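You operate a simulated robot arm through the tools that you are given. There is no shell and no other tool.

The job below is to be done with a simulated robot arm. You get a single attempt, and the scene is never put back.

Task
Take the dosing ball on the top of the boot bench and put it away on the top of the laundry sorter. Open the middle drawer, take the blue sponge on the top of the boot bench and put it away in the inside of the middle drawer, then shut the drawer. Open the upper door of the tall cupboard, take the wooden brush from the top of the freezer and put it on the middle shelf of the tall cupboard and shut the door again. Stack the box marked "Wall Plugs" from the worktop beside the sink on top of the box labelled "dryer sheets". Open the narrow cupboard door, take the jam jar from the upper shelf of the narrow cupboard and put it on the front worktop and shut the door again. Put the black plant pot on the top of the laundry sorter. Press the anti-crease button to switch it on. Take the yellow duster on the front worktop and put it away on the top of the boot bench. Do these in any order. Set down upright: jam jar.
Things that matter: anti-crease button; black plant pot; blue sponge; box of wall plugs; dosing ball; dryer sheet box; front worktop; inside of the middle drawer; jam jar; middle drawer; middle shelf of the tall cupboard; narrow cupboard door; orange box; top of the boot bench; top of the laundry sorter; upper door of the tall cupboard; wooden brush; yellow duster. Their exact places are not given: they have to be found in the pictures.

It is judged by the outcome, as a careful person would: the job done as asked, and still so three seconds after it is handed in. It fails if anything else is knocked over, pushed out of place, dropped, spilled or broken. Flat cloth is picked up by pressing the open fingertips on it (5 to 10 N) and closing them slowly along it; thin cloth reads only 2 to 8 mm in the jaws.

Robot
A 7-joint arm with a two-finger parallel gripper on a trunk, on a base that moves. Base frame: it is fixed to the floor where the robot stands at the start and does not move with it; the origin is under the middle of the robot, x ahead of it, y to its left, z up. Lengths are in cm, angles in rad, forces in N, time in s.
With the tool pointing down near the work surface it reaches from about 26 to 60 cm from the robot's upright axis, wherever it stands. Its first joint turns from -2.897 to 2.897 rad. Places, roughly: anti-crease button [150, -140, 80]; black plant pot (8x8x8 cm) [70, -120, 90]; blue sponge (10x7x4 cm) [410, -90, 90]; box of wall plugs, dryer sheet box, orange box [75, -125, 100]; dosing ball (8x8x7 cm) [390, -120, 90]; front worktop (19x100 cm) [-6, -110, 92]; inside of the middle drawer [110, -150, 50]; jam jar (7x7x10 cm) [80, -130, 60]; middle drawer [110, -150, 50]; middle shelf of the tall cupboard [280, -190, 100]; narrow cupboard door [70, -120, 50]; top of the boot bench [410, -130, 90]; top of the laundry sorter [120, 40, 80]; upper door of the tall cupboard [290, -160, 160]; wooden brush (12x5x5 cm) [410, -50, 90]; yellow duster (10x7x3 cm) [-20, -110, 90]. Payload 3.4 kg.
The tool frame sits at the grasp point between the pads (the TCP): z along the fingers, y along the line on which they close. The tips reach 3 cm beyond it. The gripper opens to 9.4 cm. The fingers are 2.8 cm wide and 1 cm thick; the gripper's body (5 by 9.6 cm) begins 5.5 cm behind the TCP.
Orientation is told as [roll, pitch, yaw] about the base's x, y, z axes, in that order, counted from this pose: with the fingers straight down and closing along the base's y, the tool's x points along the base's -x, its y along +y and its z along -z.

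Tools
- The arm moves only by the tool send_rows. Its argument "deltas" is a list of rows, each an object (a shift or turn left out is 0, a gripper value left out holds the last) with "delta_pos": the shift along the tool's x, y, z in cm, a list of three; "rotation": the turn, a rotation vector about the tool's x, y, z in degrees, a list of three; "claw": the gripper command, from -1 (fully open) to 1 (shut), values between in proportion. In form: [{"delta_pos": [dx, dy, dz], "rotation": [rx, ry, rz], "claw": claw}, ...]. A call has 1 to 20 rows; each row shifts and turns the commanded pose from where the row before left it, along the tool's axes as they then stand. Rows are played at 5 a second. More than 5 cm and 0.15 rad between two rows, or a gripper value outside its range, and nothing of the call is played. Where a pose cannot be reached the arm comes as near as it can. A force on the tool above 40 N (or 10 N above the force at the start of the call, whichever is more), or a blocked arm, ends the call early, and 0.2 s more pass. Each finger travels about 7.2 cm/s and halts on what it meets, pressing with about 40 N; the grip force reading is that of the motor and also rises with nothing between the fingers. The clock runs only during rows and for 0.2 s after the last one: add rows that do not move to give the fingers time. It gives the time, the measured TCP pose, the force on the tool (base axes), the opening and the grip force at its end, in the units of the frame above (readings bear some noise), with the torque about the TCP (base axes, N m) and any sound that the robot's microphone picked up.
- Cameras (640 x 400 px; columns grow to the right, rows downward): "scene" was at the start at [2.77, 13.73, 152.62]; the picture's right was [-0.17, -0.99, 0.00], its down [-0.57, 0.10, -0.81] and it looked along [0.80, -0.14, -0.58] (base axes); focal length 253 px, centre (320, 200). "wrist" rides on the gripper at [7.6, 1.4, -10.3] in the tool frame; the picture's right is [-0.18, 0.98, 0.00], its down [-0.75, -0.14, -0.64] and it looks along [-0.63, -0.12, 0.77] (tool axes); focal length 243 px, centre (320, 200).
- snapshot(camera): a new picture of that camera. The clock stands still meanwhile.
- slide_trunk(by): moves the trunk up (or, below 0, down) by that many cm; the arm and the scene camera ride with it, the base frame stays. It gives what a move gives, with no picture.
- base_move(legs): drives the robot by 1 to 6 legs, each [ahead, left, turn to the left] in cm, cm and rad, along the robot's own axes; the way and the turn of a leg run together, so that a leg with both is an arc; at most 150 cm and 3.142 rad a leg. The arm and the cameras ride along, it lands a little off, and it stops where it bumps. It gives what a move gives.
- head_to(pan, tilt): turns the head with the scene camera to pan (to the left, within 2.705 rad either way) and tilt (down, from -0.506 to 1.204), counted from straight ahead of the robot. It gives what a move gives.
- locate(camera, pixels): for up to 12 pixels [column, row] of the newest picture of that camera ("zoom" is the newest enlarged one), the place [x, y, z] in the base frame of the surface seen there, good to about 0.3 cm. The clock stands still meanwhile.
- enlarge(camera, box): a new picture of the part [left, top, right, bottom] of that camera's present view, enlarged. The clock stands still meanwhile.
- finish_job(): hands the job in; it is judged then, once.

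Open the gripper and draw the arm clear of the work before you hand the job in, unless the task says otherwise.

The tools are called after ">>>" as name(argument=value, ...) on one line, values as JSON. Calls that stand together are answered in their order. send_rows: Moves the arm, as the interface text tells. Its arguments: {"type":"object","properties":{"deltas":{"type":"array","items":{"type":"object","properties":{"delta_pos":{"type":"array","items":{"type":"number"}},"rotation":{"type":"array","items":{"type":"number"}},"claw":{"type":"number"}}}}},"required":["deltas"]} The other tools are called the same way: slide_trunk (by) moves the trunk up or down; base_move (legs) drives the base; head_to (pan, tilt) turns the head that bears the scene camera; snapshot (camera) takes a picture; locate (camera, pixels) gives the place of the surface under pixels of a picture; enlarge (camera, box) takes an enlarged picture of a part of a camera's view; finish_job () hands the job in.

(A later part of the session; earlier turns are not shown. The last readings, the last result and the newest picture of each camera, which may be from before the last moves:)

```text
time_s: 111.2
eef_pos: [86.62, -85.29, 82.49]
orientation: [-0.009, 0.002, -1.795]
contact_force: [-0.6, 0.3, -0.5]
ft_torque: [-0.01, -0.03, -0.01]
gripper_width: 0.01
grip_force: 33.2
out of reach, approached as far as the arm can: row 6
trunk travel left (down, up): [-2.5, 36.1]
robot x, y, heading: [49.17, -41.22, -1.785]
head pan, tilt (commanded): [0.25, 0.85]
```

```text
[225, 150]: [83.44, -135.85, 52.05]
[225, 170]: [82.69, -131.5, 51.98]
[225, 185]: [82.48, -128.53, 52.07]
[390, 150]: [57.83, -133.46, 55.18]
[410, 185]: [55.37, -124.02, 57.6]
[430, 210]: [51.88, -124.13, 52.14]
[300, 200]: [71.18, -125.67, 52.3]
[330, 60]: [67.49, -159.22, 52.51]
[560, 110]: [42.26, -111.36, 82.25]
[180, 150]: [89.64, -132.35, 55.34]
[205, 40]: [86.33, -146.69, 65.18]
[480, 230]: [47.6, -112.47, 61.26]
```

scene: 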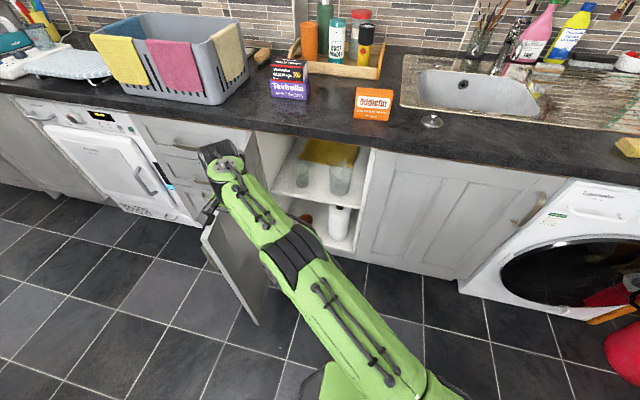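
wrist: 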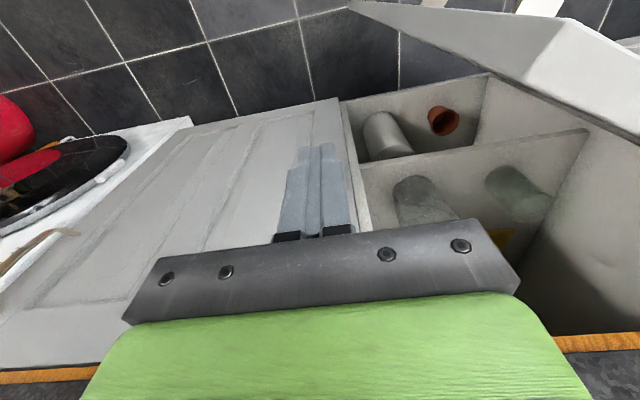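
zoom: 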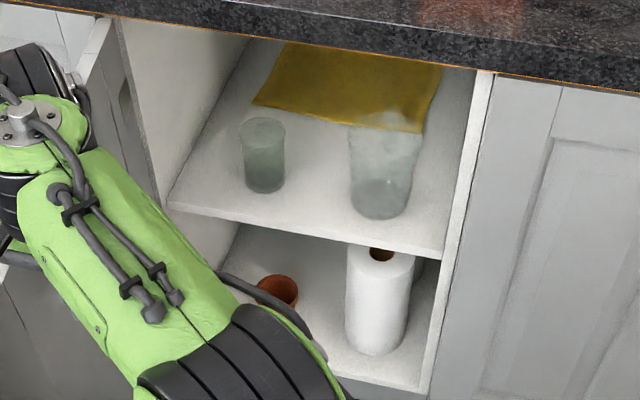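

The left, shorter glass (zoom (264,155)) is the jam jar near (78,-131); the right one is a bigger vessel. I raise the fingers above the door and fold the arm back in front of me.

>>> send_rows(deltas=[{"delta_pos": [0, 0, -4]}, {"delta_pos": [0, 0, -4]}, {"delta_pos": [0, 0, -4]}, {"delta_pos": [-1.1, -4.5, 0]}, {"delta_pos": [-1.1, -4.5, 0]}, {"delta_pos": [-1.1, -4.5, 0]}, {"delta_pos": [-1.1, -4.5, 0]}, {"delta_pos": [-1.1, -4.5, 0]}, {"delta_pos": [-1.1, -4.5, 0]}, {"delta_pos": [-1.1, -4.5, 0]}, {"delta_pos": [-1.1, -4.5, 0]}, {"delta_pos": [-0.5, -4, 0]}, {"delta_pos": [0, 0, 0], "claw": -1}, {"delta_pos": [0, 0, 0]}])

>>> snapshot(camera="scene")

```text
time_s: 114.2
eef_pos: [43.53, -82.96, 93.49]
orientation: [-0.007, -0.001, -1.793]
contact_force: [0.2, 0.6, 0.1]
ft_torque: [0.02, 0.02, 0.04]
gripper_width: 8.2
grip_force: 0.1
out of reach, approached as far as the arm can: row 1, 2, 3
trunk travel left (down, up): [-2.5, 36.1]
robot x, y, heading: [49.1, -40.95, -1.789]
head pan, tilt (commanded): [0.25, 0.85]
```

```text
taken
```

scene: 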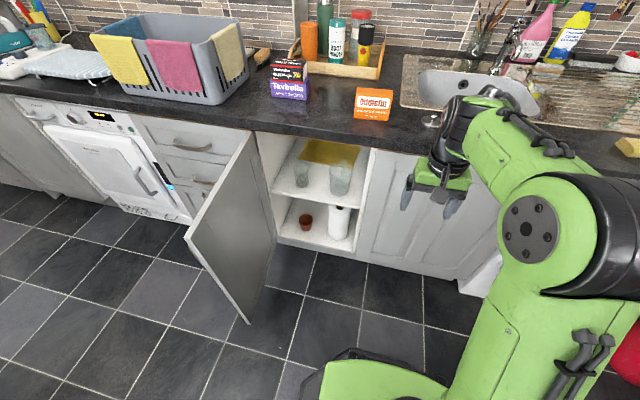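

The door is well open and the whole cupboard is visible. I measure the door's free edge and the jar.

>>> enlarge(camera="scene", box=[260, 130, 380, 205])

>>> locate(camera="scene", pixels=[[192, 240], [246, 315], [240, 160], [220, 200], [302, 165], [302, 172], [302, 180], [302, 187], [340, 175], [340, 190], [296, 180], [308, 180]])

```text
5.33 times, centred on (320, 168) of scene
```

zoom: 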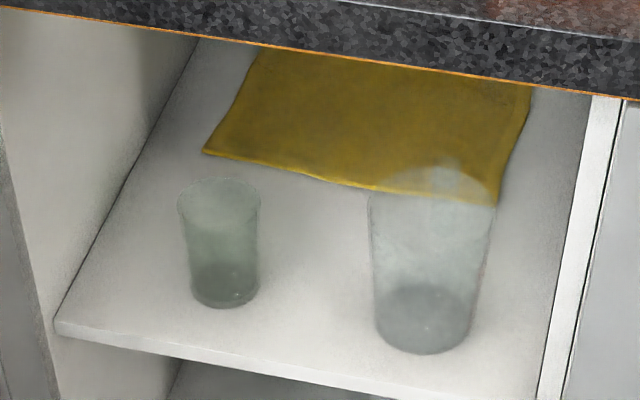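

```text
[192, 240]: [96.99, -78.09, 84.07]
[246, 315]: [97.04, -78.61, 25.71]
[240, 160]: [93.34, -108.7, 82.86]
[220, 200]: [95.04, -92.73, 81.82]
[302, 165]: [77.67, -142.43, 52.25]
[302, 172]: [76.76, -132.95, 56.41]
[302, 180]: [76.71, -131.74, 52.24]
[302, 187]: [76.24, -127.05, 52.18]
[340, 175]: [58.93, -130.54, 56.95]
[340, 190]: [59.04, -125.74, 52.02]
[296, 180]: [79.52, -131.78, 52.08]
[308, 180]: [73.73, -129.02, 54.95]
```

Door is at about 82°, free edge at u=111.6, n=55. The jar base centre is near (76.5,-129.1) on the shelf at z=52.2. I move the base left into the opening's line, staying back.

>>> base_move(legs=[[-5, 25, 0]])

>>> send_rows(deltas=[{"rotation": [0, 0, -6.3]}, {"rotation": [0, 0, -6.3]}, {"rotation": [0, 0, -6.3]}, {"rotation": [0, -7.5, 0]}, {"rotation": [0, -7.5, 0]}, {"rotation": [0, -7.5, 0]}, {"rotation": [0, -7.5, 0]}, {"rotation": [0, -7.5, 0]}, {"rotation": [0, -7.5, 0]}, {"rotation": [0, 0, 0]}])

```text
time_s: 116.1
eef_pos: [69.44, -83.59, 93.49]
orientation: [-0.009, 0.001, -1.794]
contact_force: [-0.4, 0.0, -0.1]
ft_torque: [-0.02, 0.0, -0.01]
gripper_width: 9.37
grip_force: 0.1
trunk travel left (down, up): [-2.5, 36.1]
robot x, y, heading: [75.4, -42.03, -1.786]
head pan, tilt (commanded): [0.25, 0.85]
```

```text
time_s: 118.3
eef_pos: [69.36, -83.64, 93.73]
orientation: [-0.009, -0.783, -1.457]
contact_force: [0.0, -0.3, -0.1]
ft_torque: [0.02, 0.02, -0.02]
gripper_width: 9.42
grip_force: 0.0
trunk travel left (down, up): [-2.5, 36.1]
robot x, y, heading: [75.05, -41.37, -1.787]
head pan, tilt (commanded): [0.25, 0.85]
```

Pitch 45°, yaw turned 19° to the left as planned. I lower the trunk the last bit and bring the open gripper to a pre-pose at z≈60 in front of the opening.

>>> slide_trunk(by=-2.4)

>>> send_rows(deltas=[{"delta_pos": [-2.651, 1.64, 2.638]}, {"delta_pos": [-2.651, 1.64, 2.638]}, {"delta_pos": [-2.651, 1.64, 2.638]}, {"delta_pos": [-2.651, 1.64, 2.638]}, {"delta_pos": [-2.651, 1.64, 2.638]}, {"delta_pos": [2.76, 0, 2.77]}, {"delta_pos": [2.76, 0, 2.77]}, {"delta_pos": [2.76, 0, 2.77]}, {"delta_pos": [2.76, 0, 2.77]}, {"delta_pos": [2.76, 0, 2.77]}, {"delta_pos": [2.76, 0, 2.77]}, {"delta_pos": [2.76, 0, 2.77]}, {"delta_pos": [2.76, 0, 2.77]}, {"delta_pos": [0, 0, 0]}])

>>> snapshot(camera="scene")

>>> snapshot(camera="wrist")

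```text
time_s: 119.0
eef_pos: [69.41, -83.54, 91.27]
orientation: [-0.012, -0.781, -1.458]
contact_force: [0.1, -0.5, 0.7]
ft_torque: [-0.01, 0.01, 0.01]
gripper_width: 9.41
grip_force: 0.1
trunk travel left (down, up): [-0.1, 38.5]
robot x, y, heading: [75.14, -42.04, -1.785]
head pan, tilt (commanded): [0.25, 0.85]
```

```text
time_s: 122.0
eef_pos: [79.39, -101.28, 59.95]
orientation: [-0.01, -0.785, -1.457]
contact_force: [-0.2, 0.1, 0.7]
ft_torque: [0.0, 0.02, -0.01]
gripper_width: 9.4
grip_force: 0.1
trunk travel left (down, up): [-0.1, 38.5]
robot x, y, heading: [75.37, -41.78, -1.785]
head pan, tilt (commanded): [0.25, 0.85]
```

```text
taken
```

scene: 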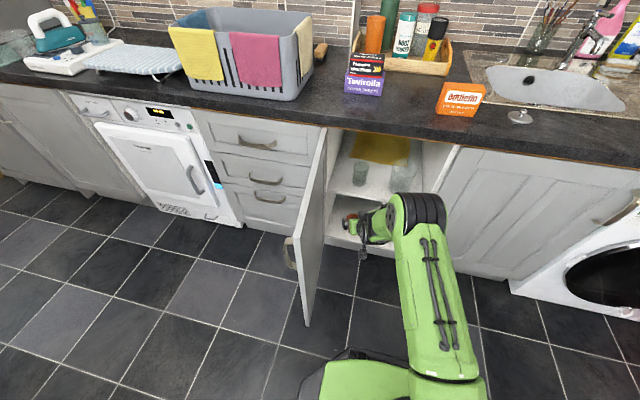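

```text
taken
```

wrist: 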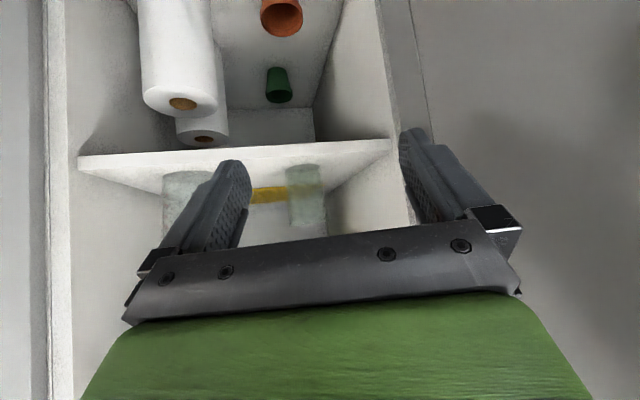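

The wrist view shows the jam jar at (307,195) and the bigger glass at (185,195), with the shelf edge at row ~150. I measure points on them.

>>> enlarge(camera="wrist", box=[140, 130, 420, 250])

>>> locate(camera="wrist", pixels=[[305, 168], [305, 180], [305, 195], [305, 210], [290, 195], [320, 195], [305, 222], [185, 180], [190, 200], [250, 152], [345, 200], [265, 195]])

```text
2.29 times, centred on (280, 190) of wrist
```

zoom: 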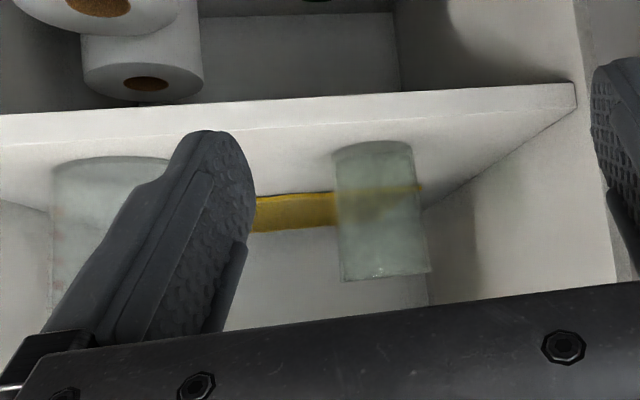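

```text
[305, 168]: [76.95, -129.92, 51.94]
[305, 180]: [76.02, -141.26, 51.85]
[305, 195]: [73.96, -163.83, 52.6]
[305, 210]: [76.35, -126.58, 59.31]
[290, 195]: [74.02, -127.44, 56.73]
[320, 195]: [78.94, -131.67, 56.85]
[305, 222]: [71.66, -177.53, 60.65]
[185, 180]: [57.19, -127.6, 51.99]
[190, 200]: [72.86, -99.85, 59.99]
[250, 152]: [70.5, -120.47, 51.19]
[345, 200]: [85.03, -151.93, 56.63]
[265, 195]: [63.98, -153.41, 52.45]
```

Jar centre is about u=102.7, n=110 (front surface n=106.9). I drive 19 cm ahead so the gripper enters the opening, then check.

>>> base_move(legs=[[19, 0, 0]])

>>> snapshot(camera="wrist")

>>> snapshot(camera="scene")

```text
time_s: 123.6
eef_pos: [75.1, -120.1, 60.05]
orientation: [-0.009, -0.783, -1.458]
contact_force: [-0.1, 0.5, 0.4]
ft_torque: [0.01, -0.01, -0.03]
gripper_width: 9.4
grip_force: 0.0
trunk travel left (down, up): [-0.1, 38.5]
robot x, y, heading: [71.28, -60.65, -1.789]
head pan, tilt (commanded): [0.25, 0.85]
```

```text
taken
```

wrist: 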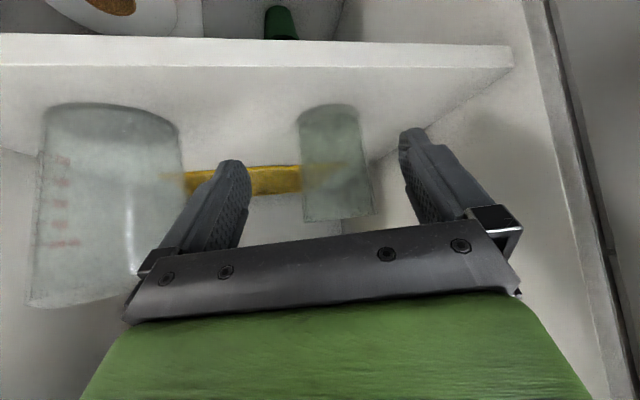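

```text
taken
```

scene: 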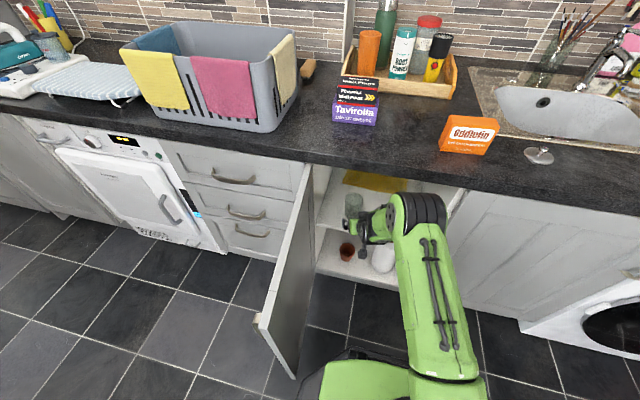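

The big glass is a measuring jug; the jar spans columns 297–375 between the fingers. I re-measure the jar from here.

>>> locate(camera="wrist", pixels=[[333, 105], [335, 130], [335, 160], [338, 190], [340, 210], [302, 130], [308, 190], [362, 130], [372, 190], [180, 150], [150, 180], [300, 105]])

```text
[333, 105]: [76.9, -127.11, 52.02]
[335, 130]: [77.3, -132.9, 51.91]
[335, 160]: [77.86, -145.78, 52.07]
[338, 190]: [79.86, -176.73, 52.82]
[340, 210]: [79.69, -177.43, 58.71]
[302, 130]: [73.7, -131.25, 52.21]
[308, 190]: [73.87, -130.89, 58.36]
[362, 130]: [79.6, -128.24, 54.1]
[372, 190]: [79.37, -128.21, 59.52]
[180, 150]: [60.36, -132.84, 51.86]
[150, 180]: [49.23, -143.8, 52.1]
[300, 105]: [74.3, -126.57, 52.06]
```

Jar centre confirmed at about (76.6,-129.6). I go 9.4 cm forward along the tool's heading, 0.4 cm left, and check before closing.

>>> send_rows(deltas=[{"delta_pos": [-1.6, 0.2, 1.6]}, {"delta_pos": [-1.6, 0.2, 1.6]}, {"delta_pos": [-1.6, 0, 1.6]}, {"delta_pos": [-1.0, 0, 1.0]}, {"delta_pos": [0, 0, 0]}])

>>> snapshot(camera="wrist")

```text
time_s: 124.8
eef_pos: [76.49, -128.34, 60.01]
orientation: [-0.01, -0.781, -1.459]
contact_force: [0.0, 1.1, 0.8]
ft_torque: [-0.01, -0.02, 0.01]
gripper_width: 9.4
grip_force: 0.1
trunk travel left (down, up): [-0.1, 38.5]
robot x, y, heading: [70.91, -60.65, -1.784]
head pan, tilt (commanded): [0.25, 0.85]
```

```text
taken
```

wrist: 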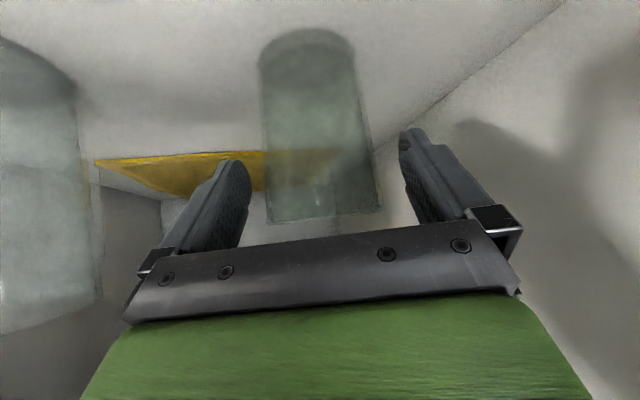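

Still 1.2 cm short of the jar's axis; I go in the rest and close gently.

>>> send_rows(deltas=[{"delta_pos": [-0.7, 0.1, 1.0]}, {"delta_pos": [0, 0, 0]}, {"claw": -0.5}, {"claw": -0.2}, {"claw": 0.1}, {"claw": 0.4}, {"claw": 0.5}, {"claw": 0.5}])

>>> snapshot(camera="wrist")

```text
time_s: 126.6
eef_pos: [76.68, -129.5, 59.91]
orientation: [-0.01, -0.784, -1.46]
contact_force: [-1.5, -1.0, 1.0]
ft_torque: [-0.05, 0.0, -0.01]
gripper_width: 6.84
grip_force: 40.4
trunk travel left (down, up): [-0.1, 38.5]
robot x, y, heading: [71.09, -60.62, -1.79]
head pan, tilt (commanded): [0.25, 0.85]
```

```text
taken
```

wrist: 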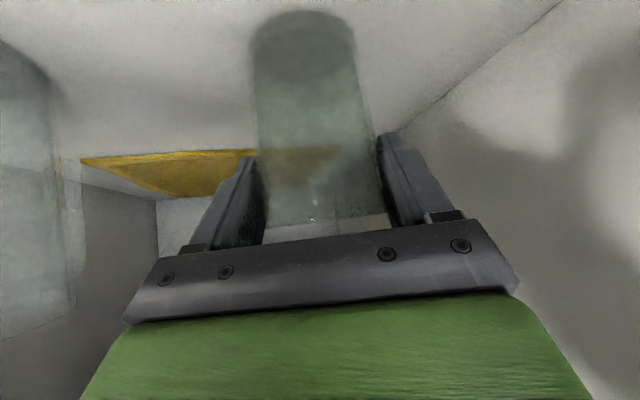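

Jar gripped at 6.8 cm. I lift it 3 cm straight up and look.

>>> send_rows(deltas=[{"delta_pos": [-0.7, 0, -0.7]}, {"delta_pos": [-0.7, 0, -0.7]}, {"delta_pos": [-0.7, 0, -0.7]}, {"delta_pos": [0, 0, 0]}])

>>> snapshot(camera="wrist")

>>> snapshot(camera="scene")

```text
time_s: 127.6
eef_pos: [76.63, -129.26, 62.66]
orientation: [-0.009, -0.781, -1.458]
contact_force: [-0.7, -0.7, -0.5]
ft_torque: [0.01, 0.01, 0.01]
gripper_width: 6.87
grip_force: 39.6
trunk travel left (down, up): [-0.1, 38.5]
robot x, y, heading: [71.37, -60.83, -1.791]
head pan, tilt (commanded): [0.25, 0.85]
```

```text
taken
```

wrist: 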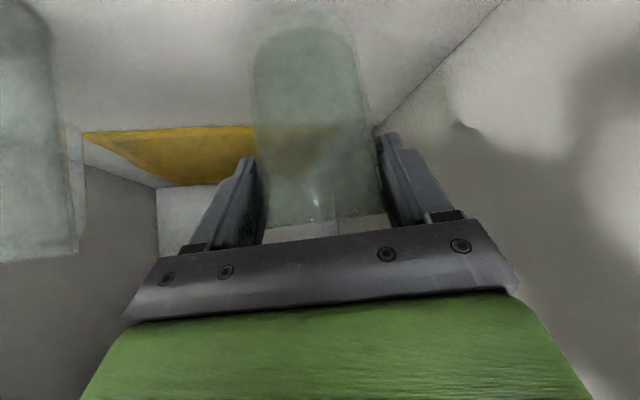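

```text
taken
```

scene: 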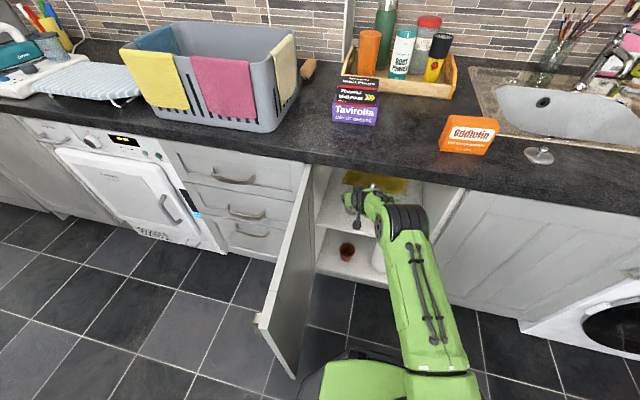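

The jar moves with the gripper. I back the base out 27 cm, then look at the worktop in front of the sink for a free spot.

>>> base_move(legs=[[-27, 0, 0]])

>>> head_to(pan=-0.35, tilt=0.75)

>>> snapshot(camera="scene")

>>> snapshot(camera="wrist")

```text
time_s: 129.5
eef_pos: [82.49, -102.82, 62.7]
orientation: [-0.009, -0.781, -1.459]
contact_force: [0.4, -0.2, -2.3]
ft_torque: [-0.01, 0.02, 0.02]
gripper_width: 6.83
grip_force: 40.4
trunk travel left (down, up): [-0.1, 38.5]
robot x, y, heading: [76.53, -34.27, -1.786]
head pan, tilt (commanded): [0.25, 0.85]
```

```text
time_s: 130.5
eef_pos: [82.45, -102.81, 62.74]
orientation: [-0.012, -0.782, -1.458]
contact_force: [0.0, 0.3, -2.0]
ft_torque: [0.03, 0.02, 0.01]
gripper_width: 6.84
grip_force: 40.3
trunk travel left (down, up): [-0.1, 38.5]
robot x, y, heading: [76.89, -34.33, -1.789]
head pan, tilt (commanded): [-0.351, 0.75]
```

```text
taken
```

scene: 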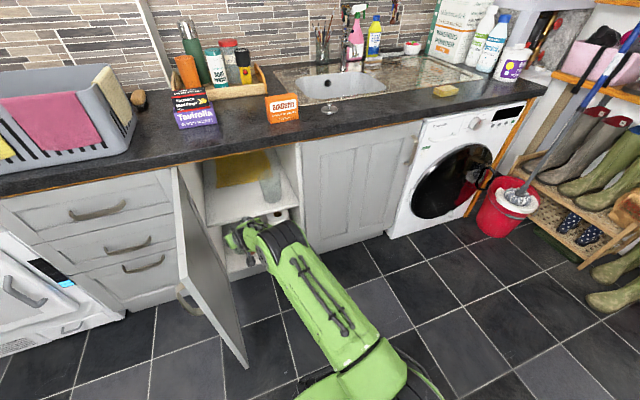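

```text
taken
```

wrist: 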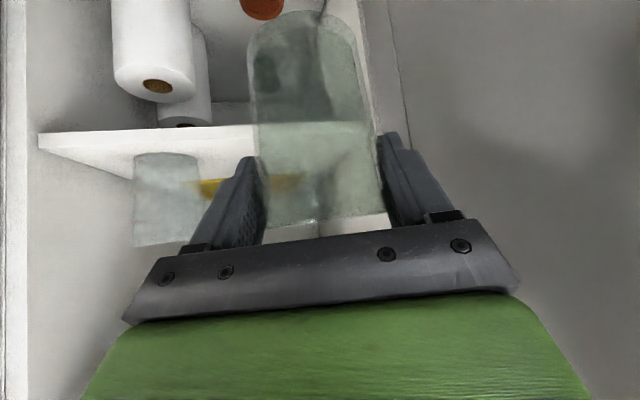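

The jar is out, held upright. I measure the front worktop strip: lid at (328,108), duster (446,91), free area around (380,105).

>>> locate(camera="scene", pixels=[[328, 110], [370, 110], [400, 106], [430, 102], [446, 90], [350, 110], [390, 97], [420, 112], [360, 122]])

>>> enlarge(camera="scene", box=[290, 60, 490, 160])

```text
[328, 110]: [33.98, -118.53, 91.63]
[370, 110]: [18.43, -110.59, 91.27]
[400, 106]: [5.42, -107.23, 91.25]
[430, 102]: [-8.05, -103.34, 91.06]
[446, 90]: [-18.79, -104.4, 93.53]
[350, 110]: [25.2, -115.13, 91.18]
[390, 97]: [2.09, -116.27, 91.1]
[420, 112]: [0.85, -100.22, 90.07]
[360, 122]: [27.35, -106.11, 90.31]
```

```text
3.20 times, centred on (390, 110) of scene
```

zoom: 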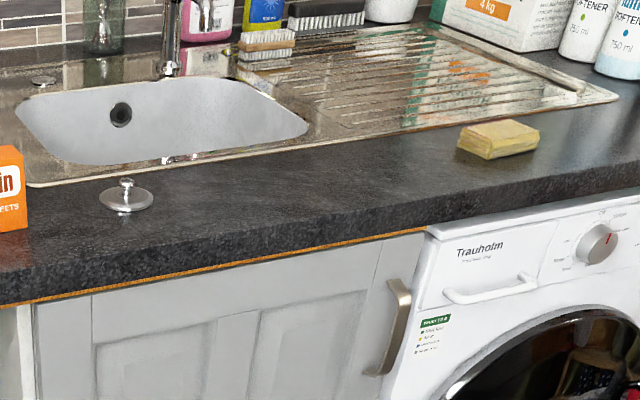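

The lid is at u≈59, the duster at u≈4; I'll put the jar at about (12,-111), between them. First I raise the trunk and the arm so the jar is above counter height, staying in front of the counter.

>>> slide_trunk(by=20)

>>> send_rows(deltas=[{"delta_pos": [-2.75, 0, -2.76]}, {"delta_pos": [-2.75, 0, -2.76]}, {"delta_pos": [-2.75, 0, -2.76]}, {"delta_pos": [-2.75, 0, -2.76]}, {"delta_pos": [-2.75, 0, -2.76]}, {"delta_pos": [-2.4, 0, -2.4]}, {"delta_pos": [0, 0, 0]}])

>>> snapshot(camera="scene")

```text
time_s: 132.7
eef_pos: [82.49, -102.78, 82.71]
orientation: [-0.01, -0.781, -1.46]
contact_force: [-0.6, 0.6, -2.7]
ft_torque: [-0.04, -0.01, 0.01]
gripper_width: 6.82
grip_force: 39.7
trunk travel left (down, up): [-20.1, 18.5]
robot x, y, heading: [76.44, -34.05, -1.785]
head pan, tilt (commanded): [-0.351, 0.75]
```

```text
time_s: 134.2
eef_pos: [82.52, -102.84, 105.3]
orientation: [-0.01, -0.782, -1.458]
contact_force: [-1.4, -0.2, -3.1]
ft_torque: [0.02, 0.0, -0.02]
gripper_width: 6.81
grip_force: 40.1
trunk travel left (down, up): [-20.1, 18.5]
robot x, y, heading: [76.99, -34.17, -1.787]
head pan, tilt (commanded): [-0.351, 0.75]
```

```text
taken
```

scene: 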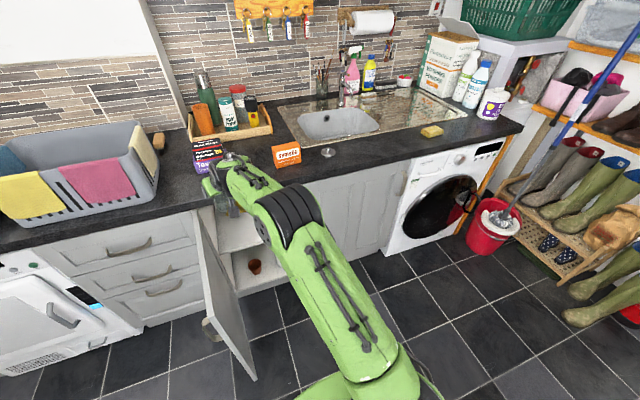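

I draw the arm in 12 cm and check where the red bucket stands before moving the base to the right.

>>> send_rows(deltas=[{"delta_pos": [2.83, 0, -2.82]}, {"delta_pos": [2.83, 0, -2.82]}, {"delta_pos": [2.83, 0, -2.82]}, {"delta_pos": [0, 0, 0]}])

>>> locate(camera="scene", pixels=[[470, 255], [490, 262], [465, 235], [530, 240], [540, 300], [570, 325], [386, 262], [448, 245]])

```text
time_s: 135.2
eef_pos: [81.42, -90.86, 105.51]
orientation: [-0.01, -0.782, -1.459]
contact_force: [-0.4, -0.3, -2.1]
ft_torque: [-0.02, -0.01, -0.01]
gripper_width: 6.82
grip_force: 39.9
trunk travel left (down, up): [-20.1, 18.5]
robot x, y, heading: [76.74, -34.27, -1.792]
head pan, tilt (commanded): [-0.351, 0.75]
```

```text
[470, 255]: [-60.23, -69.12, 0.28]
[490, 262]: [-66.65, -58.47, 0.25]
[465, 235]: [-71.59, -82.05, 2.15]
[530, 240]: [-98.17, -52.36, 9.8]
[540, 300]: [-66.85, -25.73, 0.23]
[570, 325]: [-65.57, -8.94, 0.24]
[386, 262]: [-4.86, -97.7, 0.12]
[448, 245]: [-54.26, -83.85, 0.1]
```

The bucket is far (x≈-65). I drive right 65 cm and ahead 26 cm toward the sink front.

>>> base_move(legs=[[8, -65.5, 0], [18.5, 0, 0]])

>>> head_to(pan=0.2, tilt=0.85)

>>> snapshot(camera="scene")

>>> snapshot(camera="wrist")

```text
time_s: 140.0
eef_pos: [12.88, -102.63, 105.45]
orientation: [-0.009, -0.78, -1.446]
contact_force: [-0.2, 0.0, -2.1]
ft_torque: [0.01, 0.0, -0.01]
gripper_width: 6.8
grip_force: 40.1
trunk travel left (down, up): [-20.1, 18.5]
robot x, y, heading: [7.77, -45.96, -1.778]
head pan, tilt (commanded): [-0.351, 0.75]
```

```text
time_s: 141.0
eef_pos: [12.9, -102.46, 105.63]
orientation: [-0.01, -0.782, -1.445]
contact_force: [-0.4, -0.5, -2.1]
ft_torque: [0.04, -0.04, 0.01]
gripper_width: 6.82
grip_force: 39.9
trunk travel left (down, up): [-20.1, 18.5]
robot x, y, heading: [7.41, -45.9, -1.778]
head pan, tilt (commanded): [0.201, 0.85]
```

```text
taken
```

scene: 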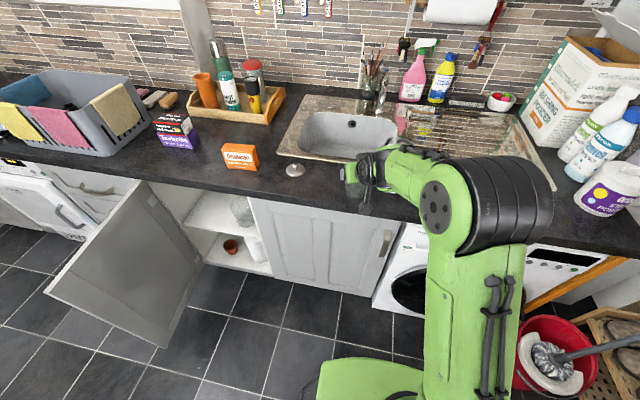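

```text
taken
```

wrist: 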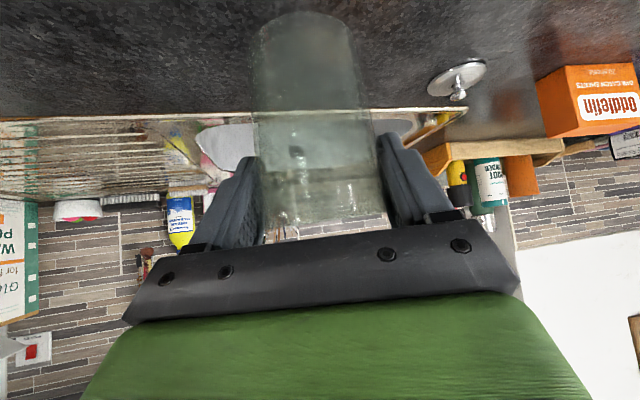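

TCP is at n≈97; I move the jar 8.8 cm forward over the strip, then lower it to about 1 cm above.

>>> send_rows(deltas=[{"delta_pos": [-2.08, 0, 2.07]}, {"delta_pos": [-2.08, 0, 2.07]}, {"delta_pos": [-2.08, 0, 2.07]}, {"delta_pos": [1.27, 0, 1.28]}, {"delta_pos": [1.27, 0, 1.28]}, {"delta_pos": [1.06, 0, 1.06]}, {"delta_pos": [0, 0, 0]}])

>>> snapshot(camera="scene")

>>> snapshot(camera="wrist")

```text
time_s: 142.6
eef_pos: [13.95, -111.38, 100.46]
orientation: [-0.01, -0.78, -1.447]
contact_force: [-0.1, 0.2, -2.0]
ft_torque: [-0.05, -0.01, -0.01]
gripper_width: 6.78
grip_force: 40.0
trunk travel left (down, up): [-20.1, 18.5]
robot x, y, heading: [7.6, -46.09, -1.776]
head pan, tilt (commanded): [0.201, 0.85]
```

```text
taken
```

scene: 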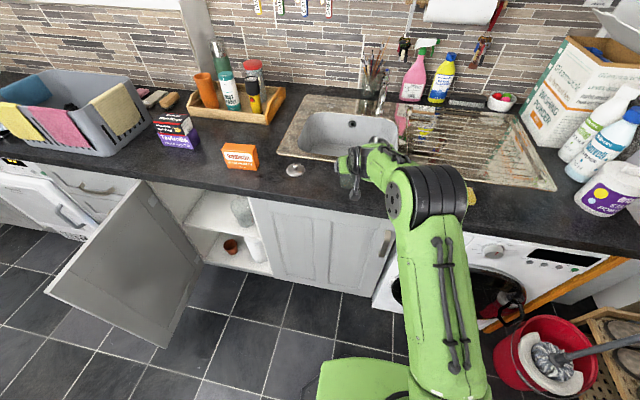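

```text
taken
```

wrist: 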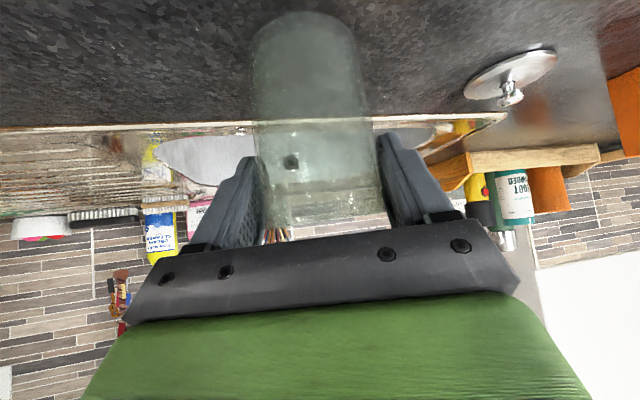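

I check where the sink rim begins relative to the jar's base.

>>> locate(camera="wrist", pixels=[[220, 126], [420, 117], [220, 100], [220, 60], [400, 60], [510, 70], [300, 20]])

```text
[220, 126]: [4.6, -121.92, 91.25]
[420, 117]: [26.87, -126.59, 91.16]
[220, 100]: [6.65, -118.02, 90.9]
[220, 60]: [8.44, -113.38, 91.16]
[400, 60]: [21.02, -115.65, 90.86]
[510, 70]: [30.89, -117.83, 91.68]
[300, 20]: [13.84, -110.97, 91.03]
```

The sink rim starts at n≈118, so the jar at n≈106 is well clear. I lower in small steps until contact.

>>> send_rows(deltas=[{"delta_pos": [0.5, 0, 0.5]}, {"delta_pos": [0.28, 0, 0.28]}, {"delta_pos": [0.14, 0, 0.14]}, {"delta_pos": [0, 0, 0]}])

```text
time_s: 143.6
eef_pos: [13.8, -111.1, 99.09]
orientation: [-0.009, -0.782, -1.446]
contact_force: [-0.1, 0.3, -1.7]
ft_torque: [0.02, -0.03, 0.0]
gripper_width: 6.79
grip_force: 39.9
trunk travel left (down, up): [-20.1, 18.5]
robot x, y, heading: [7.61, -46.06, -1.778]
head pan, tilt (commanded): [0.201, 0.85]
```

Not yet touching (force still -1.7 N). I continue in 1.5–2 mm steps.

>>> send_rows(deltas=[{"delta_pos": [0.14, 0, 0.14]}, {"delta_pos": [0.1, 0, 0.1]}, {"delta_pos": [0, 0, 0]}])

```text
time_s: 144.4
eef_pos: [13.79, -111.21, 98.97]
orientation: [-0.01, -0.784, -1.448]
contact_force: [-0.1, -0.3, 1.4]
ft_torque: [-0.07, -0.07, -0.04]
gripper_width: 6.79
grip_force: 39.7
trunk travel left (down, up): [-20.1, 18.5]
robot x, y, heading: [7.77, -45.81, -1.78]
head pan, tilt (commanded): [0.201, 0.85]
```

Contact begins (force rose to +1.4 N). I open the fingers gently and then retreat back along the tool axis and up.

>>> send_rows(deltas=[{"delta_pos": [0.05, 0, 0.05]}, {"claw": 0.3}, {"claw": 0.1}, {"claw": -0.2}, {"claw": -0.6}, {"claw": -1}, {"claw": -1}])

>>> snapshot(camera="wrist")

```text
time_s: 146.0
eef_pos: [13.82, -111.26, 98.66]
orientation: [-0.012, -0.782, -1.448]
contact_force: [-0.3, 0.2, -0.1]
ft_torque: [-0.01, 0.0, -0.02]
gripper_width: 9.38
grip_force: 0.0
trunk travel left (down, up): [-20.1, 18.5]
robot x, y, heading: [7.66, -45.96, -1.78]
head pan, tilt (commanded): [0.201, 0.85]
```

```text
taken
```

wrist: 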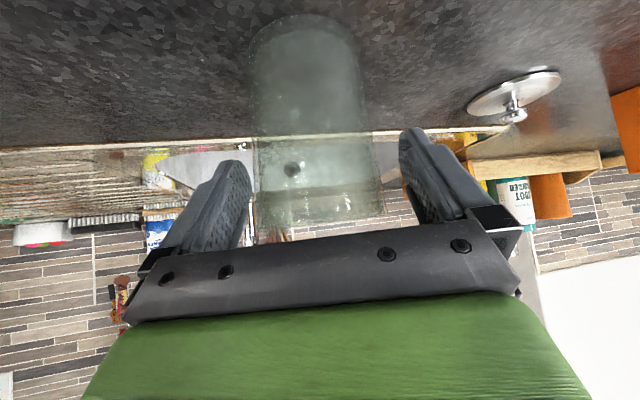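

The jar stands free. I withdraw along the tool axis and check it.

>>> send_rows(deltas=[{"delta_pos": [0, 0, -2]}, {"delta_pos": [0, 0, -3]}, {"delta_pos": [0, 0, -4]}, {"delta_pos": [0, 0, -4]}, {"delta_pos": [0, 0, 0]}])

>>> snapshot(camera="scene")

>>> snapshot(camera="wrist")

```text
time_s: 147.2
eef_pos: [12.78, -102.05, 107.72]
orientation: [-0.01, -0.782, -1.445]
contact_force: [0.2, 0.3, 0.3]
ft_torque: [0.02, 0.0, 0.0]
gripper_width: 9.42
grip_force: 0.1
trunk travel left (down, up): [-20.1, 18.5]
robot x, y, heading: [7.99, -45.77, -1.777]
head pan, tilt (commanded): [0.201, 0.85]
```

```text
taken
```

scene: 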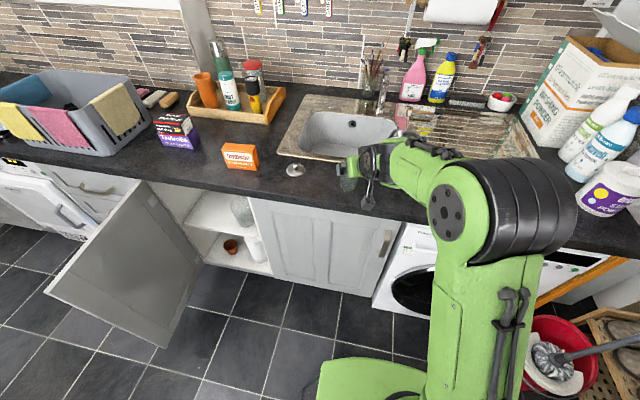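

```text
taken
```

wrist: 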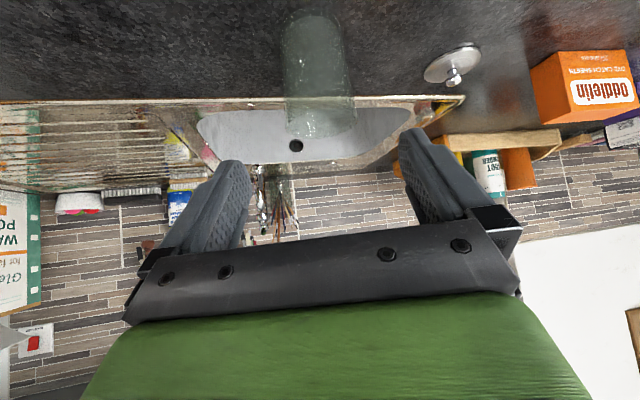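

The jar stands upright on the front worktop. Next I close the cupboard door: I back off, level the tool to point down and drive left to reach over the door to its outer side.

>>> base_move(legs=[[-23, 10, 0], [0, 50, -0.008]])

>>> send_rows(deltas=[{"rotation": [0, 7.47, 0], "claw": 1}, {"rotation": [0, 7.47, 0]}, {"rotation": [0, 7.47, 0]}, {"rotation": [0, 7.47, 0]}, {"rotation": [0, 7.47, 0]}, {"rotation": [0, 7.47, 0]}, {"rotation": [0, 0, 0]}])

>>> head_to(pan=0.4, tilt=0.9)

>>> snapshot(camera="scene")

```text
time_s: 151.6
eef_pos: [75.63, -91.86, 107.95]
orientation: [-0.009, -0.782, -1.455]
contact_force: [-0.5, -0.8, -0.1]
ft_torque: [0.0, 0.02, 0.0]
gripper_width: 9.39
grip_force: 0.1
trunk travel left (down, up): [-20.1, 18.5]
robot x, y, heading: [71.19, -35.65, -1.789]
head pan, tilt (commanded): [0.201, 0.85]
```

```text
time_s: 153.2
eef_pos: [75.49, -91.88, 107.86]
orientation: [-0.006, 0.002, -1.463]
contact_force: [-1.1, -0.2, -0.2]
ft_torque: [-0.02, 0.03, 0.0]
gripper_width: 0.0
grip_force: 33.2
trunk travel left (down, up): [-20.1, 18.5]
robot x, y, heading: [70.94, -35.85, -1.792]
head pan, tilt (commanded): [0.201, 0.85]
```

```text
time_s: 153.9
eef_pos: [75.53, -91.93, 107.87]
orientation: [-0.005, 0.002, -1.463]
contact_force: [-0.7, -0.1, -0.4]
ft_torque: [0.0, -0.04, 0.03]
gripper_width: 0.0
grip_force: 33.0
trunk travel left (down, up): [-20.1, 18.5]
robot x, y, heading: [71.01, -35.8, -1.784]
head pan, tilt (commanded): [0.4, 0.901]
```

```text
taken
```

scene: 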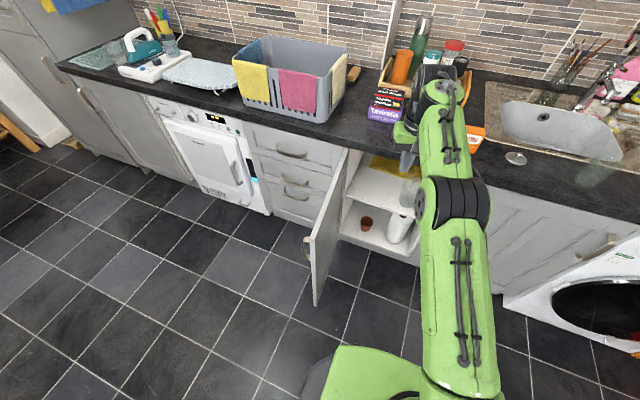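

The door's top edge runs from (348,152) to about (310,240). I measure its free edge again.

>>> locate(camera="scene", pixels=[[315, 238], [318, 240], [313, 240], [330, 205], [345, 160], [316, 290]])

>>> enlarge(camera="scene", box=[270, 130, 430, 310])

```text
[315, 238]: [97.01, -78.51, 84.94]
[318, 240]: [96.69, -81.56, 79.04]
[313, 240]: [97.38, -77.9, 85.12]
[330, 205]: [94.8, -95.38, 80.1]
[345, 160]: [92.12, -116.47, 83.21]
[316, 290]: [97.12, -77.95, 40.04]
```

```text
2.22 times, centred on (350, 220) of scene
```

zoom: 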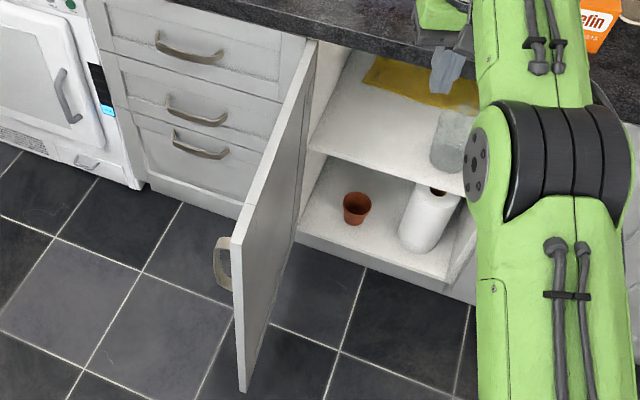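

Door at about 85°, outer face at u≈113.7, top at z≈85. I carry the closed fingertips over the door to its left side and lower them to z≈84 (above the handle).

>>> send_rows(deltas=[{"delta_pos": [0.76, 3.73, 1.36]}, {"delta_pos": [0.76, 3.73, 1.36]}, {"delta_pos": [0.76, 3.73, 1.36]}, {"delta_pos": [0.76, 3.73, 1.36]}, {"delta_pos": [0.76, 3.73, 1.36]}, {"delta_pos": [0.76, 3.73, 1.36]}, {"delta_pos": [0.76, 3.73, 1.36]}, {"delta_pos": [0.76, 3.73, 1.36]}, {"delta_pos": [0, 0, 3.3]}, {"delta_pos": [0, 0, 3.3]}, {"delta_pos": [0, 0, 3.3]}, {"delta_pos": [0, 0, 3.3]}, {"delta_pos": [0, 0, 0]}])

>>> snapshot(camera="scene")

```text
time_s: 156.7
eef_pos: [104.5, -82.61, 83.68]
orientation: [-0.007, -0.001, -1.463]
contact_force: [0.0, -0.3, 0.0]
ft_torque: [0.0, -0.05, 0.04]
gripper_width: 0.0
grip_force: 33.3
trunk travel left (down, up): [-20.1, 18.5]
robot x, y, heading: [70.89, -35.96, -1.783]
head pan, tilt (commanded): [0.4, 0.901]
```

```text
taken
```

scene: 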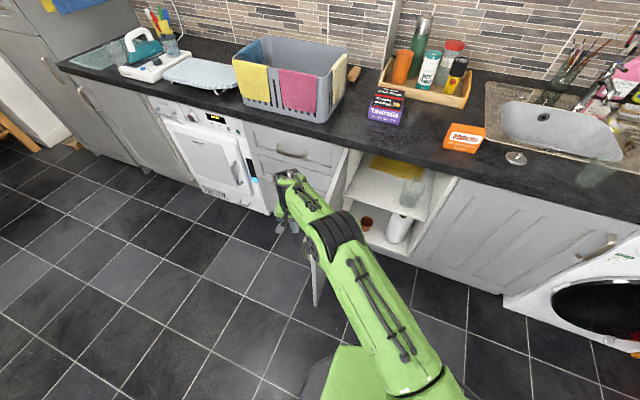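

The fingertips are left of the door at u≈120. I sweep right and then forward along the arc to swing the door closed to about 30°.

>>> send_rows(deltas=[{"delta_pos": [0.93, -2.27, 0]}, {"delta_pos": [0.93, -2.27, 0]}, {"delta_pos": [0.42, -3.02, 0]}, {"delta_pos": [0.42, -3.02, 0]}, {"delta_pos": [0.42, -3.02, 0]}, {"delta_pos": [-0.12, -3.07, 0]}, {"delta_pos": [-0.12, -3.07, 0]}, {"delta_pos": [-0.12, -3.07, 0]}, {"delta_pos": [-1.06, -3.52, 0]}, {"delta_pos": [-1.06, -3.52, 0]}, {"delta_pos": [-1.06, -3.52, 0]}, {"delta_pos": [-1.95, -3.08, 0]}, {"delta_pos": [-1.95, -3.08, 0]}, {"delta_pos": [-1.95, -3.08, 0]}, {"delta_pos": [0, 0, 0]}])

>>> snapshot(camera="scene")

```text
time_s: 159.9
eef_pos: [62.5, -93.58, 83.8]
orientation: [-0.007, -0.001, -1.462]
contact_force: [0.0, 0.2, 0.2]
ft_torque: [-0.02, 0.01, 0.01]
gripper_width: 0.0
grip_force: 33.4
trunk travel left (down, up): [-20.1, 18.5]
robot x, y, heading: [70.96, -35.68, -1.787]
head pan, tilt (commanded): [0.4, 0.901]
```

```text
taken
```

scene: 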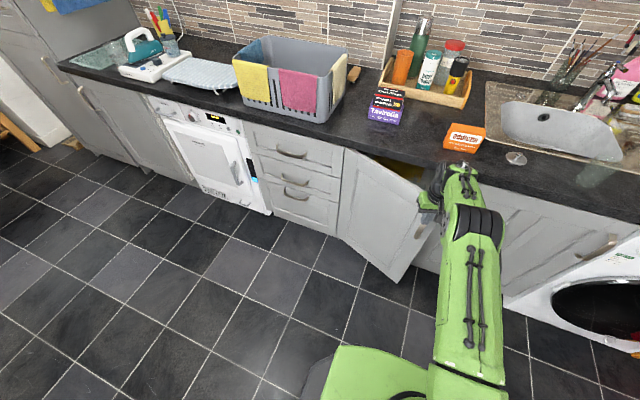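

The door is at about 22°. For the final push I back off a little, face the tool straight to the door and pitch it 45° forward.

>>> send_rows(deltas=[{"delta_pos": [3, 0, 0]}, {"delta_pos": [3, 0, 0]}, {"rotation": [0, 0, 6.2]}, {"rotation": [0, 0, 6.2]}, {"rotation": [0, 0, 6.2]}, {"rotation": [0, -7.5, 0]}, {"rotation": [0, -7.5, 0]}, {"rotation": [0, -7.5, 0]}, {"rotation": [0, -7.5, 0]}, {"rotation": [0, -7.5, 0]}, {"rotation": [0, -7.5, 0]}, {"rotation": [0, 0, 0]}])

>>> base_move(legs=[[6, 0, 0]])

>>> snapshot(camera="wrist")

>>> snapshot(camera="scene")

```text
time_s: 162.5
eef_pos: [62.06, -87.52, 84.06]
orientation: [-0.008, -0.789, -1.781]
contact_force: [0.5, 0.7, 0.2]
ft_torque: [-0.01, 0.0, -0.02]
gripper_width: 0.0
grip_force: 33.4
trunk travel left (down, up): [-20.1, 18.5]
robot x, y, heading: [70.86, -35.92, -1.786]
head pan, tilt (commanded): [0.4, 0.901]
```

```text
time_s: 163.4
eef_pos: [60.86, -93.51, 83.81]
orientation: [-0.009, -0.786, -1.78]
contact_force: [0.0, -0.6, 0.0]
ft_torque: [0.01, 0.04, -0.03]
gripper_width: 0.0
grip_force: 33.0
trunk travel left (down, up): [-20.1, 18.5]
robot x, y, heading: [69.67, -41.2, -1.786]
head pan, tilt (commanded): [0.4, 0.901]
```

```text
taken
```

wrist: 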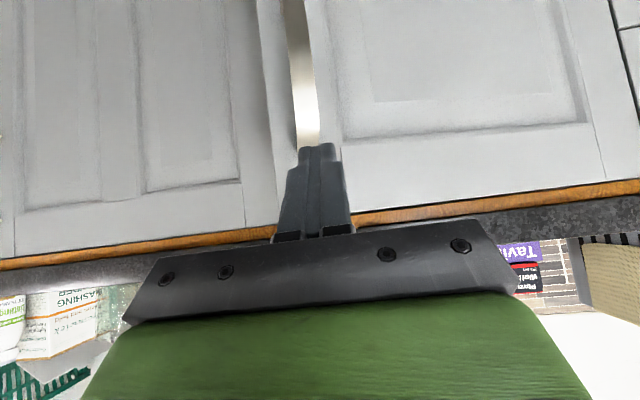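

```text
taken
```

scene: 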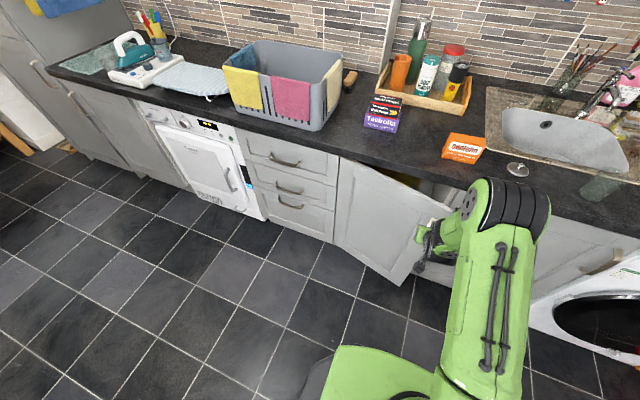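

The closed fingertips are ahead of the door; I shift left and down off the handle's line, then push the door forward until shut.

>>> send_rows(deltas=[{"delta_pos": [1.41, 2.5, 1.41]}, {"delta_pos": [1.41, 2.5, 1.41]}, {"delta_pos": [-1.447, 0, 1.45]}, {"delta_pos": [-1.447, 0, 1.45]}, {"delta_pos": [-1.447, 0, 1.45]}, {"delta_pos": [-1.447, 0, 1.45]}, {"delta_pos": [-1.447, 0, 1.45]}, {"delta_pos": [-1.447, 0, 1.45]}, {"delta_pos": [-1.447, 0, 1.45]}, {"delta_pos": [-1.0, 0, 1.0]}, {"delta_pos": [0, 0, 0]}])

>>> snapshot(camera="scene")

```text
time_s: 165.8
eef_pos: [62.41, -109.79, 80.07]
orientation: [-0.008, -0.787, -1.78]
contact_force: [0.9, -0.4, -0.3]
ft_torque: [-0.05, 0.0, 0.0]
gripper_width: 0.0
grip_force: 32.7
trunk travel left (down, up): [-20.1, 18.5]
robot x, y, heading: [69.63, -41.47, -1.792]
head pan, tilt (commanded): [0.4, 0.901]
```

```text
taken
```

scene: 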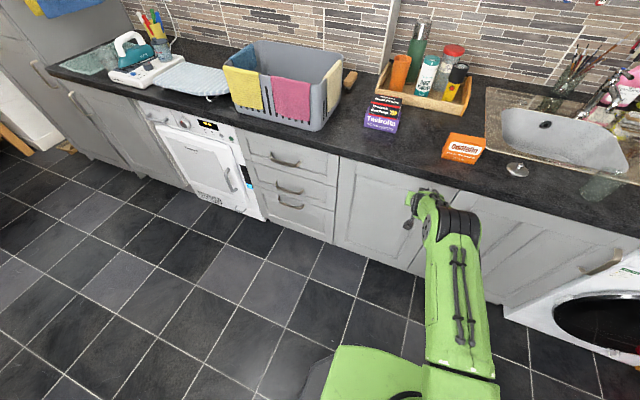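

The door is almost shut (tips at n≈96.7). I push another 2.6 cm in small steps to seat it.

>>> send_rows(deltas=[{"delta_pos": [-0.7, 0, 0.7]}, {"delta_pos": [-0.35, 0, 0.35]}, {"delta_pos": [-0.35, 0, 0.35]}, {"delta_pos": [-0.25, 0, 0.25]}, {"delta_pos": [-0.2, 0, 0.2]}, {"delta_pos": [0, 0, 0]}])

>>> snapshot(camera="wrist")

```text
time_s: 167.2
eef_pos: [61.79, -112.49, 79.96]
orientation: [-0.008, -0.787, -1.78]
contact_force: [0.4, 4.0, 0.6]
ft_torque: [0.04, 0.04, -0.04]
gripper_width: 0.01
grip_force: 32.6
trunk travel left (down, up): [-20.1, 18.5]
robot x, y, heading: [69.73, -41.68, -1.785]
head pan, tilt (commanded): [0.4, 0.901]
```

```text
taken
```

wrist: 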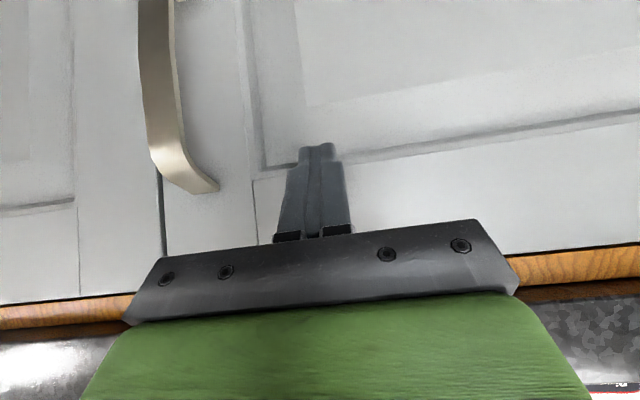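

Contact force is 4 N and the door looks flush with its neighbour. I push a last 0.5 cm to be sure it is seated.

>>> send_rows(deltas=[{"delta_pos": [-0.25, 0, 0.25]}, {"delta_pos": [-0.2, 0, 0.2]}, {"delta_pos": [0, 0, 0]}])

>>> locate(camera="wrist", pixels=[[200, 150], [120, 150], [220, 230], [130, 230], [400, 120]])

```text
time_s: 168.0
eef_pos: [61.79, -112.27, 79.88]
orientation: [-0.009, -0.776, -1.781]
contact_force: [3.2, 23.0, 10.1]
ft_torque: [-0.06, -0.01, 0.03]
gripper_width: 0.01
grip_force: 33.2
trunk travel left (down, up): [-20.1, 18.5]
robot x, y, heading: [69.9, -41.76, -1.786]
head pan, tilt (commanded): [0.4, 0.901]
stopped in row 3: the force on the tool passed its limit at 42 N (the readings are from after the stop); the commanded pose is now the measured one
```

```text
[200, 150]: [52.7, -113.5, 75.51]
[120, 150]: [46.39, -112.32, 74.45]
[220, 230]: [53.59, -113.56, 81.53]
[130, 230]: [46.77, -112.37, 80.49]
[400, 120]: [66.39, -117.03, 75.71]
```

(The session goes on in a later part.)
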